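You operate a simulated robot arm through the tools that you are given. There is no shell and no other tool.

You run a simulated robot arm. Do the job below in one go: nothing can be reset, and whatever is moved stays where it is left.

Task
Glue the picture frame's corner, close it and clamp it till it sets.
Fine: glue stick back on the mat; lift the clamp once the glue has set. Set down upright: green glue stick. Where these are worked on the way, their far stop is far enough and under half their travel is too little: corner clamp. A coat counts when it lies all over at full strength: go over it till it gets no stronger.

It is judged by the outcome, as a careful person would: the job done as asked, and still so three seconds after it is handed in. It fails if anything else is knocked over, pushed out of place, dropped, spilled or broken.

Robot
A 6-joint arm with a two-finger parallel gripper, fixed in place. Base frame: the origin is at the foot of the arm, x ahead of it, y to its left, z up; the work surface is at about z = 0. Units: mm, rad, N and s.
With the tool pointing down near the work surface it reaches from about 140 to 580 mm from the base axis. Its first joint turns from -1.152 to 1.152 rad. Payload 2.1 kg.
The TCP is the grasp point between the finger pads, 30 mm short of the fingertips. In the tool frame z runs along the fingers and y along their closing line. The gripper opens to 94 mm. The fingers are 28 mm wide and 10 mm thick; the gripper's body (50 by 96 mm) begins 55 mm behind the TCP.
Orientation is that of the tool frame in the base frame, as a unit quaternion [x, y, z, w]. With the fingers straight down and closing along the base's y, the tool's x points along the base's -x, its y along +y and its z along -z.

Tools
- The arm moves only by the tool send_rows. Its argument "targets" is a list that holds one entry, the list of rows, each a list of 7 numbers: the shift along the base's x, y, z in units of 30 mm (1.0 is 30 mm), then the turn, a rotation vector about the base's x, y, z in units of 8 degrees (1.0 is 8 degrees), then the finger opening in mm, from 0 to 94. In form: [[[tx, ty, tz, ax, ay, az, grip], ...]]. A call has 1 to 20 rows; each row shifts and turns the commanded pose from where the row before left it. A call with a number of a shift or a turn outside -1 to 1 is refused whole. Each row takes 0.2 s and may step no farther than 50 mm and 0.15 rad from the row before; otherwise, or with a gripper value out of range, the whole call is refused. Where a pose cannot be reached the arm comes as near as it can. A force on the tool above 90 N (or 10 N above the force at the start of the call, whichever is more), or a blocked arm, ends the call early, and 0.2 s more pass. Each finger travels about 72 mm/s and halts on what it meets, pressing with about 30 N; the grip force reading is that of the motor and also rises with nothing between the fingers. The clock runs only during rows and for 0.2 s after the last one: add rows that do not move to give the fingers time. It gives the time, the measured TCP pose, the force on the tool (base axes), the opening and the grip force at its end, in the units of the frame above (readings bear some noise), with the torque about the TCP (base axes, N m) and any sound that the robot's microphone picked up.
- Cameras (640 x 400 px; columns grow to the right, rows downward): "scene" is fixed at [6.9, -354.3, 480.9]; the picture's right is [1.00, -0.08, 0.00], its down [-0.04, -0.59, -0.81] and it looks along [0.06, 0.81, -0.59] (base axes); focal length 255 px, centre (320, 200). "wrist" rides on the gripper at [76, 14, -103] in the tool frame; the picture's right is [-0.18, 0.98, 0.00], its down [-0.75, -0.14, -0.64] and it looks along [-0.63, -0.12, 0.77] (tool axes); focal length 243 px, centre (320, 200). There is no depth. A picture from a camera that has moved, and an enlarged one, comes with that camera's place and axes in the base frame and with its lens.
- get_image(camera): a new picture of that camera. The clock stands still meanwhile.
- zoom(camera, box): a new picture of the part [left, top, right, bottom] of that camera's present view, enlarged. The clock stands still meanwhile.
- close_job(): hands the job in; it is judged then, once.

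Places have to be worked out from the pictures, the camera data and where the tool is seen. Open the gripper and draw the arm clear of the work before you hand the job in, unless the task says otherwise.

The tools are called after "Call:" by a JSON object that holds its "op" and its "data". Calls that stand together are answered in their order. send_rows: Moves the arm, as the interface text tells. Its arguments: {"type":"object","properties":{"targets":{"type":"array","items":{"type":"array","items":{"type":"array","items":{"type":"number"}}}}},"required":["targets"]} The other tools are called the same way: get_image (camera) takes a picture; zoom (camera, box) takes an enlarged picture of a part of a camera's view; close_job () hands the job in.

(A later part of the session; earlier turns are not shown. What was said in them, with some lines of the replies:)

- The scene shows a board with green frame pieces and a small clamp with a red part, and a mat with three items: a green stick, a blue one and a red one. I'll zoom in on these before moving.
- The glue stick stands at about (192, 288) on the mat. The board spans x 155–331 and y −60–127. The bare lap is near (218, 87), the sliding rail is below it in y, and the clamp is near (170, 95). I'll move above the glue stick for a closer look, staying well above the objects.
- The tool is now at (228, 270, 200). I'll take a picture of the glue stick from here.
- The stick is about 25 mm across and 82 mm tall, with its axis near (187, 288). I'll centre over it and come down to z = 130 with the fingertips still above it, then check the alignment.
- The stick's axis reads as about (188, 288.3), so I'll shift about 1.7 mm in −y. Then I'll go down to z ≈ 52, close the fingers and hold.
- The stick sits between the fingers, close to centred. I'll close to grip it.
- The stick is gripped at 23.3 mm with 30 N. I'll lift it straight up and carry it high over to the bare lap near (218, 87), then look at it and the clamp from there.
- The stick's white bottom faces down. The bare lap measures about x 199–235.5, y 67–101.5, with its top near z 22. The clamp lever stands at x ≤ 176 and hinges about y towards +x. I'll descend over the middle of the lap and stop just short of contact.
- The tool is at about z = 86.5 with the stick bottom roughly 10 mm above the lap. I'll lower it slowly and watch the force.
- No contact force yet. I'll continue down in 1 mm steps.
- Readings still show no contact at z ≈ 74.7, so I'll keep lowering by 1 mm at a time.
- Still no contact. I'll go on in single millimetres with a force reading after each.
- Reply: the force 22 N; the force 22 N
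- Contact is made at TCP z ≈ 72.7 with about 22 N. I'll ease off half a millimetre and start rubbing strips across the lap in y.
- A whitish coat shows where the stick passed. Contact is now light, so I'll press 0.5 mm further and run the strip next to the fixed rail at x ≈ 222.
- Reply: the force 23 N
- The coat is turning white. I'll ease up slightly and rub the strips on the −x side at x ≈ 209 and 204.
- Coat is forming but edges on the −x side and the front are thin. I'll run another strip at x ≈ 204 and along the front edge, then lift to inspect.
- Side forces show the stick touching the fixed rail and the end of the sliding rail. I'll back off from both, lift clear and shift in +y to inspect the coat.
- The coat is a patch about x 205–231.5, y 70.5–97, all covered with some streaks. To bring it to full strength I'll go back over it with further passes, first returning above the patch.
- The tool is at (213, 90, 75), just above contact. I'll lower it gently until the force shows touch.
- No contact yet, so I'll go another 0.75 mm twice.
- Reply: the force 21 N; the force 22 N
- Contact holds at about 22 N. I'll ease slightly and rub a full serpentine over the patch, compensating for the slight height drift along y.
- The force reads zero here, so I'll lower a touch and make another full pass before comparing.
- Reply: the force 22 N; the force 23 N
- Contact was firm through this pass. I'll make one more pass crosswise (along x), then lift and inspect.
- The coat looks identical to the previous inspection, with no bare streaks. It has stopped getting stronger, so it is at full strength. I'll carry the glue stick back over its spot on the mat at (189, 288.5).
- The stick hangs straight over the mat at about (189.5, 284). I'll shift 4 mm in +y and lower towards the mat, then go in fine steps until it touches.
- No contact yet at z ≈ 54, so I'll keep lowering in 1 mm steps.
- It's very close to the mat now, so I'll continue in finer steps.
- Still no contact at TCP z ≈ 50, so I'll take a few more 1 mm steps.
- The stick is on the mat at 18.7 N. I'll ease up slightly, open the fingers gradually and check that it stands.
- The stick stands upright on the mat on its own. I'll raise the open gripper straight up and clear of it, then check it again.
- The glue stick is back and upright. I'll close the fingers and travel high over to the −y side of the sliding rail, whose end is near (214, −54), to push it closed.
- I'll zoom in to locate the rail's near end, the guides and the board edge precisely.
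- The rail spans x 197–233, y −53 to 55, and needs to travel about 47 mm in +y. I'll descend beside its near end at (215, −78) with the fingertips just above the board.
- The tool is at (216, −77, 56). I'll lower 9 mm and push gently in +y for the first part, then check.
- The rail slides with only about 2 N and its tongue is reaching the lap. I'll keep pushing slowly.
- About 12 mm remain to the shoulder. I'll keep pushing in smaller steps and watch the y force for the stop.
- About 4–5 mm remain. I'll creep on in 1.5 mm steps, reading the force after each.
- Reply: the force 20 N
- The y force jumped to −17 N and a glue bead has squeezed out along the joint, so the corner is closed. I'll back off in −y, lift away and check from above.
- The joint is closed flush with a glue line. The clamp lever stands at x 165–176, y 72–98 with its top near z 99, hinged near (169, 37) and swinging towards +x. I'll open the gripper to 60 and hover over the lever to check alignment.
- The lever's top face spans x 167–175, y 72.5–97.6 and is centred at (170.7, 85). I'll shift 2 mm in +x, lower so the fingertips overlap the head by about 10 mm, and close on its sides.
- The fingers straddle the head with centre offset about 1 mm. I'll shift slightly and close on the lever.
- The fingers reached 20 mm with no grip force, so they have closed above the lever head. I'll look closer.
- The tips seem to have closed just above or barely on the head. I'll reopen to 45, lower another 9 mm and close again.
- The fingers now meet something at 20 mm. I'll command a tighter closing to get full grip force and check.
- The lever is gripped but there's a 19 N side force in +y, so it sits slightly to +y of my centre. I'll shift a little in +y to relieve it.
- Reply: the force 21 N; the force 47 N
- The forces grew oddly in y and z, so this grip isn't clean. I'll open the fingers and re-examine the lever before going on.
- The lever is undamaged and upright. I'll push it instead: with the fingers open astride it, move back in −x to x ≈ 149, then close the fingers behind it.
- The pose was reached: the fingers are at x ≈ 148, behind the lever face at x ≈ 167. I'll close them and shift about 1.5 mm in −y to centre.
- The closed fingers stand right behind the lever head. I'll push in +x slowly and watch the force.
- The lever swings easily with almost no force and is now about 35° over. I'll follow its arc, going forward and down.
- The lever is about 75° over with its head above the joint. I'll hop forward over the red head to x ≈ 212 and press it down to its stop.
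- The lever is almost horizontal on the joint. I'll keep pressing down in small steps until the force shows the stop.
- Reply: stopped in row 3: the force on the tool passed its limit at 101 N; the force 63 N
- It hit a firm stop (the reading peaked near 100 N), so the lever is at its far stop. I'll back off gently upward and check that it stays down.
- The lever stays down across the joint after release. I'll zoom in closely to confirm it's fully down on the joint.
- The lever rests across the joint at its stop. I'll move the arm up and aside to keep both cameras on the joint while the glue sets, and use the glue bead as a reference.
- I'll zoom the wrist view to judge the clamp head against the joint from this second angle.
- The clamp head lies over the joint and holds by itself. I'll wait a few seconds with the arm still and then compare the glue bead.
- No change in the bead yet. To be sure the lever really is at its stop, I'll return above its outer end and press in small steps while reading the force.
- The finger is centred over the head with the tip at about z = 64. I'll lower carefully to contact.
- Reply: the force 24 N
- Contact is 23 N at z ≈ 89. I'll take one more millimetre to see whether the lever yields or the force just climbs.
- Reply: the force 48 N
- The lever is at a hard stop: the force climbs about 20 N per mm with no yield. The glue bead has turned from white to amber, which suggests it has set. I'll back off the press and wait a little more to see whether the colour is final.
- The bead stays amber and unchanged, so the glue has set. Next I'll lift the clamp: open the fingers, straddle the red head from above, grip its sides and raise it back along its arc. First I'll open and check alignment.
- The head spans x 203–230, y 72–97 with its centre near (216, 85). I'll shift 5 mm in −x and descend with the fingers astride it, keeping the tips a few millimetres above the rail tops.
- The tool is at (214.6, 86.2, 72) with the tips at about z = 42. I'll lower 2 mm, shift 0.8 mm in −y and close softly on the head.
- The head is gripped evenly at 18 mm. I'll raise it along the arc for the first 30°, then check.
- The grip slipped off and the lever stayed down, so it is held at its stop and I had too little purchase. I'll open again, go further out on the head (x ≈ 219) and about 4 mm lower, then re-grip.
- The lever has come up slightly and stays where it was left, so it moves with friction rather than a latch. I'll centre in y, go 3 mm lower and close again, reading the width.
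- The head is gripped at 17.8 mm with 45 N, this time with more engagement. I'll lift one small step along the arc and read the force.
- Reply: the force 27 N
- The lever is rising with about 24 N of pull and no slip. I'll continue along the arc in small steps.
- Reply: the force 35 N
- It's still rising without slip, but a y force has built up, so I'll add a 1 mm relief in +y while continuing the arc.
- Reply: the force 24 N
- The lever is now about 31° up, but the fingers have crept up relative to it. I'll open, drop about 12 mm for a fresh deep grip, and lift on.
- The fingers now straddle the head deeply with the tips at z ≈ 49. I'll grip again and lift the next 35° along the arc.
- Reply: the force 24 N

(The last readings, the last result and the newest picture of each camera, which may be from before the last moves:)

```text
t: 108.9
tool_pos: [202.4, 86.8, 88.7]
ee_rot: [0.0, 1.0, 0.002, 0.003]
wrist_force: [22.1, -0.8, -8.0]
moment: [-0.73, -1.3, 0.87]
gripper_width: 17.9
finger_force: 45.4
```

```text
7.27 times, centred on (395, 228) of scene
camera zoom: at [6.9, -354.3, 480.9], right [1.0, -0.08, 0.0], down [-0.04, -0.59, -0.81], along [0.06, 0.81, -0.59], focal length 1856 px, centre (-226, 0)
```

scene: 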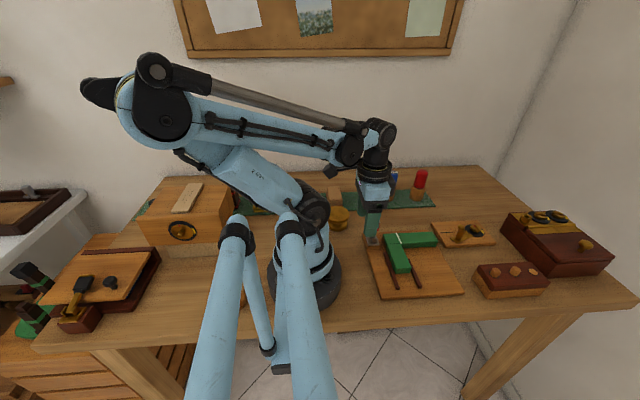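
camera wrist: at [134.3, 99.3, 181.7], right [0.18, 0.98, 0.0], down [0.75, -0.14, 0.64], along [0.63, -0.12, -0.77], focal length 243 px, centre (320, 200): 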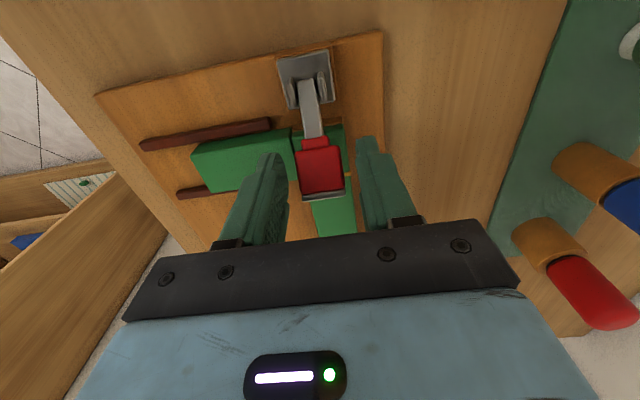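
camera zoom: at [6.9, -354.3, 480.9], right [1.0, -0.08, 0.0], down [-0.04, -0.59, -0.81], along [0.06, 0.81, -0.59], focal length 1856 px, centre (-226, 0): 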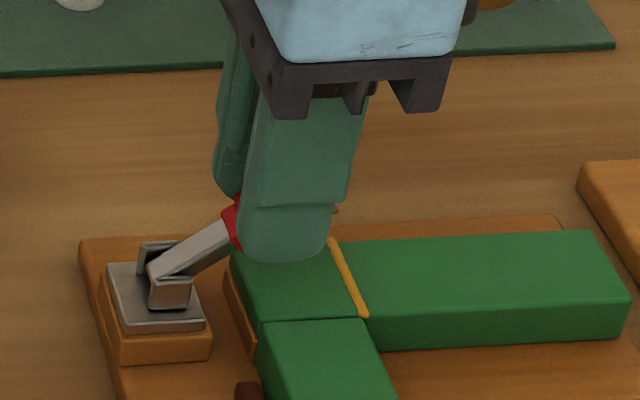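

It keeps rising (about 38°), though I'm pressing slightly inward along x. I'll continue with a bit more lift.

Call:
{"op": "send_rows", "data": {"targets": [[[-0.05, 0, 0.1, 0, 0, 0, 10], [-0.06, 0, 0.1, 0, 0, 0, 10], [-0.07, 0, 0.09, 0, 0, 0, 10], [-0.08, 0, 0.09, 0, 0, 0, 10], [-0.09, 0, 0.08, 0, 0, 0, 10], [0, 0, 0, 0, 0, 0, 10]]]}}

Call:
{"op": "zoom", "data": {"camera": "scene", "box": [365, 200, 425, 255]}}

Call:
{"op": "get_image", "data": {"camera": "wrist"}}

```text
t: 110.3
tool_pos: [190.6, 86.9, 100.9]
ee_rot: [0.0, 1.0, 0.003, 0.0]
wrist_force: [10.2, 7.0, -20.1]
moment: [-0.14, -0.99, 0.35]
gripper_width: 18.0
finger_force: 45.4
```

```text
7.27 times, centred on (395, 228) of scene
camera zoom: at [6.9, -354.3, 480.9], right [1.0, -0.08, 0.0], down [-0.05, -0.59, -0.81], along [0.06, 0.81, -0.59], focal length 1856 px, centre (-226, 0)
```

zoom: 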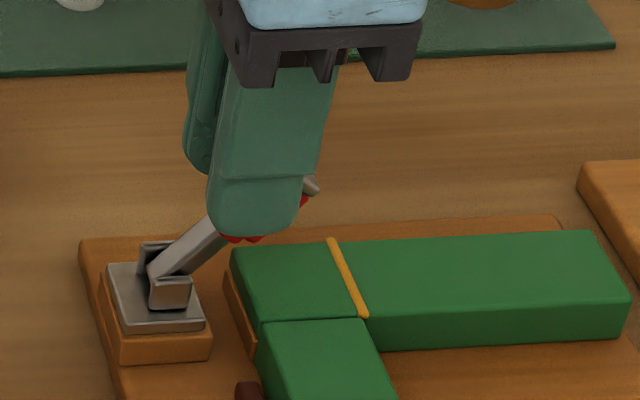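

```text
taken
camera wrist: at [114.7, 98.9, 204.0], right [0.18, 0.98, 0.0], down [0.75, -0.14, 0.64], along [0.63, -0.11, -0.77], focal length 243 px, centre (320, 200)
```

wrist: 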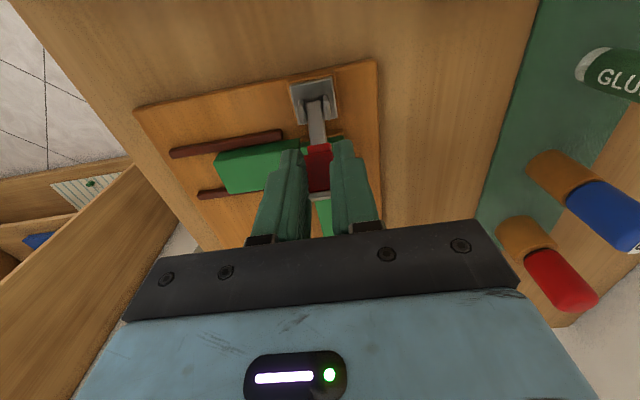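

The lever is now about 48° up, past half. I'll release it, go over to its +x side and push it the rest of the way upright with closed fingers.

Call:
{"op": "send_rows", "data": {"targets": [[[0, 0, 0, 0, 0, 0, 26], [0, 0, 0, 0, 0, 0, 42], [0, 0, 0, 0, 0, 0, 44], [0, 0, 0.6, 0, 0, 0, 44], [0, 0, 0.9, 0, 0, 0, 44], [0.8, 0, 0, 0, 0, 0, 20], [0.8, 0, 0, 0, 0, 0, 0], [0, 0, 0, 0, 0, 0, 0], [0, 0, 0, 0, 0, 0, 0]]]}}

Call:
{"op": "zoom", "data": {"camera": "scene", "box": [355, 185, 435, 255]}}

Call:
{"op": "get_image", "data": {"camera": "wrist"}}

```text
t: 112.3
tool_pos: [238.2, 86.2, 147.7]
ee_rot: [0.0, 1.0, 0.001, -0.001]
wrist_force: [0.0, -0.8, -0.7]
moment: [0.0, 0.0, -0.03]
gripper_width: 0.0
finger_force: 29.9
```

```text
5.71 times, centred on (395, 220) of scene
camera zoom: at [6.9, -354.3, 480.9], right [1.0, -0.08, 0.0], down [-0.04, -0.59, -0.81], along [0.06, 0.81, -0.59], focal length 1458 px, centre (-109, 86)
```

zoom: 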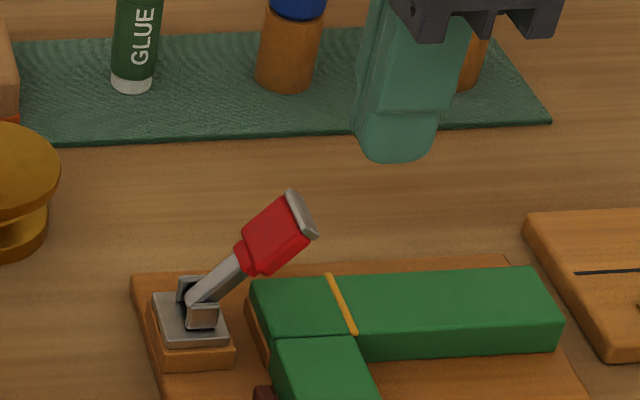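

```text
taken
camera wrist: at [162.5, 99.0, 249.4], right [0.18, 0.98, 0.0], down [0.75, -0.14, 0.64], along [0.63, -0.12, -0.77], focal length 243 px, centre (320, 200)
```

wrist: 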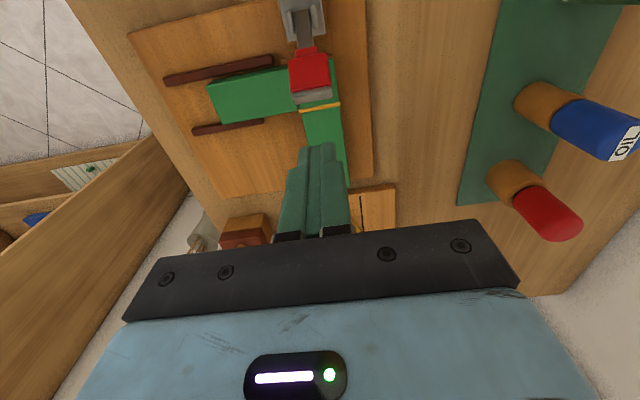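

The lever holds at about 48°. I'll lower the closed fingers on its +x side to z ≈ 95 and push in −x.

Call:
{"op": "send_rows", "data": {"targets": [[[0, 0, -0.85, 0, 0, 0, 0], [0, 0, -0.85, 0, 0, 0, 0], [-0.2, 0, 0, 0, 0, 0, 0], [-0.2, 0, 0, 0, 0, 0, 0], [-0.2, 0, 0, 0, 0, 0, 0], [-0.2, 0, 0, 0, 0, 0, 0], [0, 0, 0, 0, 0, 0, 0]]]}}

Call:
{"op": "zoom", "data": {"camera": "scene", "box": [355, 185, 435, 255]}}

```text
t: 113.9
tool_pos: [213.9, 86.8, 95.2]
ee_rot: [0.0, 1.0, 0.002, -0.002]
wrist_force: [0.3, 1.2, 0.7]
moment: [0.01, 0.02, -0.01]
gripper_width: 0.0
finger_force: 30.1
```

```text
5.71 times, centred on (395, 220) of scene
camera zoom: at [6.9, -354.3, 480.9], right [1.0, -0.08, 0.0], down [-0.04, -0.59, -0.81], along [0.06, 0.81, -0.59], focal length 1458 px, centre (-109, 86)
```

zoom: 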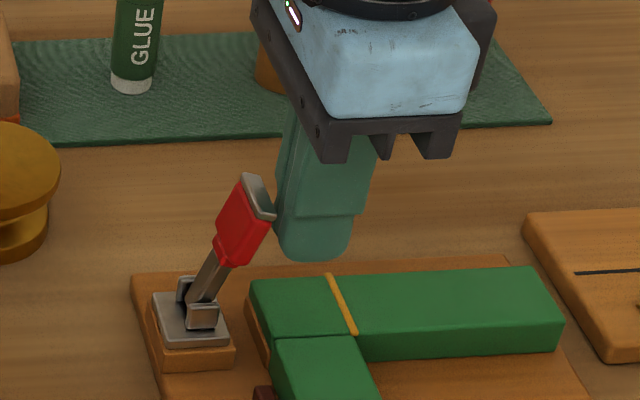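

It's swinging up easily. I'll continue pushing in −x towards upright, slowing near its open stop.

Call:
{"op": "send_rows", "data": {"targets": [[[-0.2, 0, 0, 0, 0, 0, 0], [-0.2, 0, 0, 0, 0, 0, 0], [-0.15, 0, 0, 0, 0, 0, 0], [-0.1, 0, 0, 0, 0, 0, 0], [0, 0, 0, 0, 0, 0, 0]]]}}

Call:
{"op": "zoom", "data": {"camera": "scene", "box": [355, 185, 435, 255]}}

```text
t: 115.1
tool_pos: [195.0, 87.1, 94.6]
ee_rot: [0.0, 1.0, 0.001, 0.0]
wrist_force: [4.0, -0.9, -1.1]
moment: [0.02, -0.02, 0.03]
gripper_width: 0.1
finger_force: 30.0
```

```text
5.71 times, centred on (395, 220) of scene
camera zoom: at [6.9, -354.3, 480.9], right [1.0, -0.08, 0.0], down [-0.04, -0.59, -0.81], along [0.06, 0.81, -0.59], focal length 1458 px, centre (-109, 86)
```

zoom: 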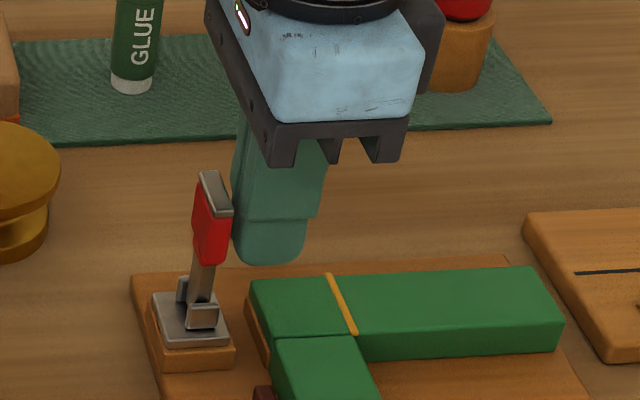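

The lever is nearly upright. I'll push gently a little further to reach its open stop.

Call:
{"op": "send_rows", "data": {"targets": [[[-0.05, 0, 0, 0, 0, 0, 0], [0, 0, 0, 0, 0, 0, 0]]]}}

Call:
{"op": "send_rows", "data": {"targets": [[[-0.05, 0, 0, 0, 0, 0, 0], [0, 0, 0, 0, 0, 0, 0]]]}}

Call:
{"op": "zoom", "data": {"camera": "scene", "box": [355, 185, 435, 255]}}

```text
t: 115.7
tool_pos: [194.8, 86.6, 95.0]
ee_rot: [0.0, 1.0, 0.002, 0.002]
wrist_force: [20.0, 2.4, -6.4]
moment: [0.02, -0.3, -0.06]
gripper_width: 0.3
finger_force: 29.7
```

```text
t: 116.3
tool_pos: [196.8, 87.4, 95.0]
ee_rot: [0.001, 1.0, 0.002, 0.004]
wrist_force: [31.0, -5.5, 4.0]
moment: [-0.13, -0.24, 0.08]
gripper_width: 0.2
finger_force: 30.2
```

```text
5.71 times, centred on (395, 220) of scene
camera zoom: at [6.9, -354.3, 480.9], right [1.0, -0.08, 0.0], down [-0.04, -0.59, -0.81], along [0.06, 0.81, -0.59], focal length 1458 px, centre (-109, 86)
```

zoom: 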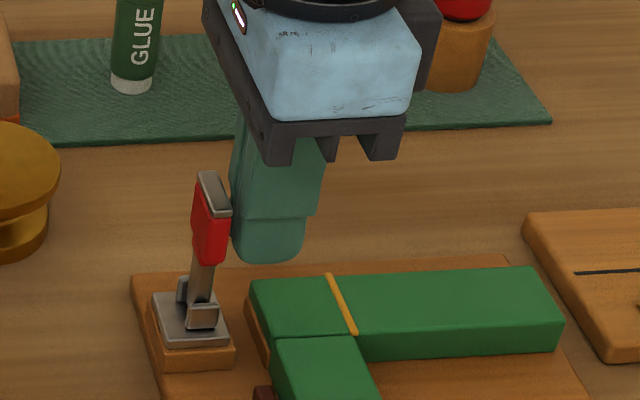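

The lever is fully upright at its open stop. I'll back off, raise the arm, open the gripper and withdraw.

Call:
{"op": "send_rows", "data": {"targets": [[[0.15, 0, 0, 0, 0, 0, 0], [0.4, 0, 0, 0, 0, 0, 0], [0, 0, 1, 0, 0, 0, 0], [0, 0, 1, 0, 0, 0, 0], [0, 0, 1, 0, 0, 0, 0], [0, 0, 1, 0, 0, 0, 30], [0.2, 0.8, 0.6, 0, 0, 0, 60], [0.2, 0.8, 0.6, 0, 0, 0, 90], [0.2, 0.8, 0.6, 0, 0, 0, 94], [0.2, 0.8, 0.6, 0, 0, 0, 94], [0, 0, 0, 0, 0, 0, 94]]]}}

Call:
{"op": "get_image", "data": {"camera": "scene"}}

Call:
{"op": "get_image", "data": {"camera": "wrist"}}

Call:
{"op": "zoom", "data": {"camera": "scene", "box": [340, 160, 500, 310]}}

```text
t: 118.7
tool_pos: [230.7, 180.7, 286.8]
ee_rot: [-0.001, 1.0, 0.001, -0.001]
wrist_force: [-0.3, 0.5, -0.2]
moment: [0.04, -0.01, -0.04]
gripper_width: 93.9
finger_force: 0.2
```

```text
taken
```

scene: 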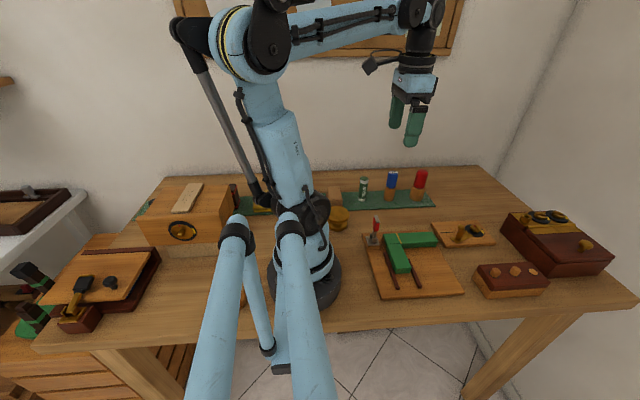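

```text
taken
camera wrist: at [155.0, 193.6, 389.3], right [0.18, 0.98, 0.0], down [0.75, -0.14, 0.64], along [0.63, -0.12, -0.77], focal length 243 px, centre (320, 200)
```

wrist: 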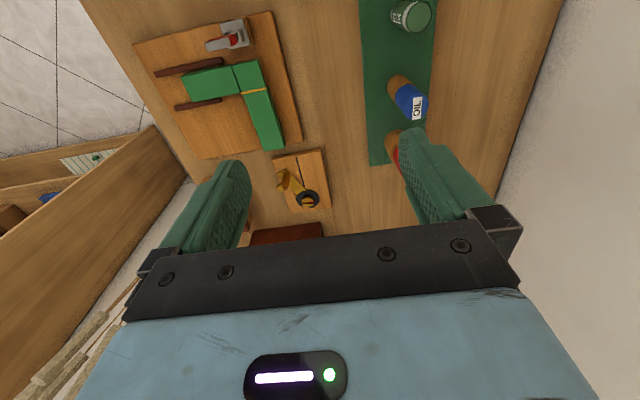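

```text
2.67 times, centred on (420, 235) of scene
camera zoom: at [6.9, -354.3, 480.9], right [1.0, -0.08, 0.0], down [-0.04, -0.59, -0.81], along [0.06, 0.81, -0.59], focal length 681 px, centre (53, 107)
```

zoom: 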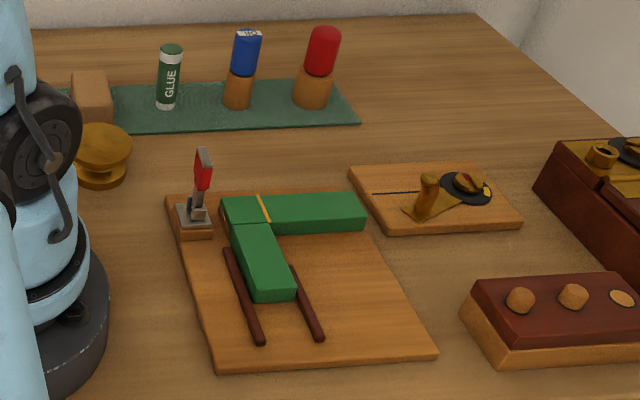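

Everything is in place: the stick stands upright on the mat, the corner is closed with an amber set bead, the clamp is up, and the board and other items are where they started. One last close look at the joint before handing in.

Call:
{"op": "zoom", "data": {"camera": "scene", "box": [362, 205, 422, 255]}}

Call:
{"op": "zoom", "data": {"camera": "scene", "box": [345, 165, 435, 215]}}

```text
8.00 times, centred on (392, 230) of scene
camera zoom: at [6.9, -354.3, 480.9], right [1.0, -0.08, 0.0], down [-0.04, -0.59, -0.81], along [0.06, 0.81, -0.59], focal length 2042 px, centre (-256, -40)
```

zoom: 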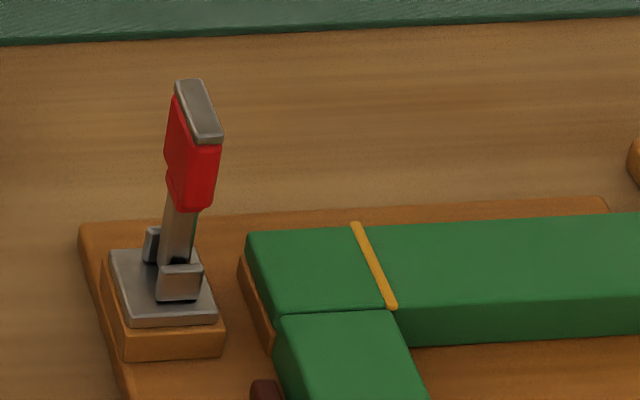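

```text
7.11 times, centred on (390, 190) of scene
camera zoom: at [6.9, -354.3, 480.9], right [1.0, -0.08, 0.0], down [-0.04, -0.59, -0.81], along [0.06, 0.81, -0.59], focal length 1815 px, centre (-178, 271)
```

zoom: 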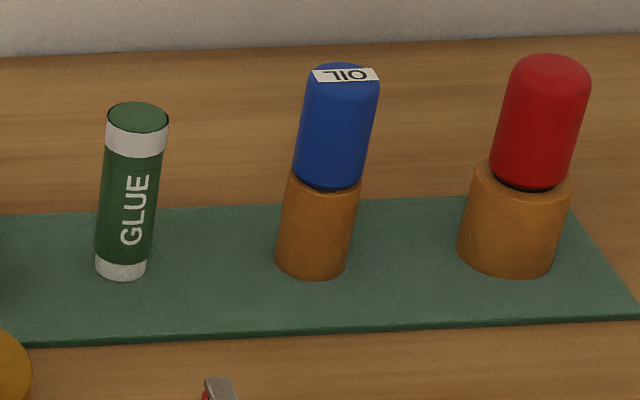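

The joint is closed with a set amber bead, the clamp lever is upright, the glue stick stands on the mat, and the gripper is open and clear of the work. I'm handing the job in.

Call:
{"op": "close_job", "data": {}}

```text
The job is handed in.
```

The picture frame corner is glued, closed and set, and I've handed the job in.

- **Glue:** I went over the bare lap several times. The coat looked the same on two inspections, so I took it as full strength.
- **Closing:** The loose rail slid home until it met its stop, and a bead of glue squeezed out along the joint.
- **Clamping:** I swung the clamp lever down to a hard stop. It stays slightly above horizontal there, and close-ups suggested a small gap between its head and the joint. About 10 seconds later the bead had turned from white to amber and then stayed that colour, which I took as set. There was no other signal that it had set.
- **Lifting the clamp:** The first attempt slipped off. The second worked, and the lever is back upright at its open stop.
- **Tidy-up:** The glue stick is upright on the mat, about where it was picked up. In the final pictures the board, bottles and other items had not visibly moved. The gripper is open and clear of the work.

While pressing the clamp down, the force on the tool briefly reached about 101 N, just over the 90 N limit, and that move stopped early. I saw no damage to the clamp or the joint.
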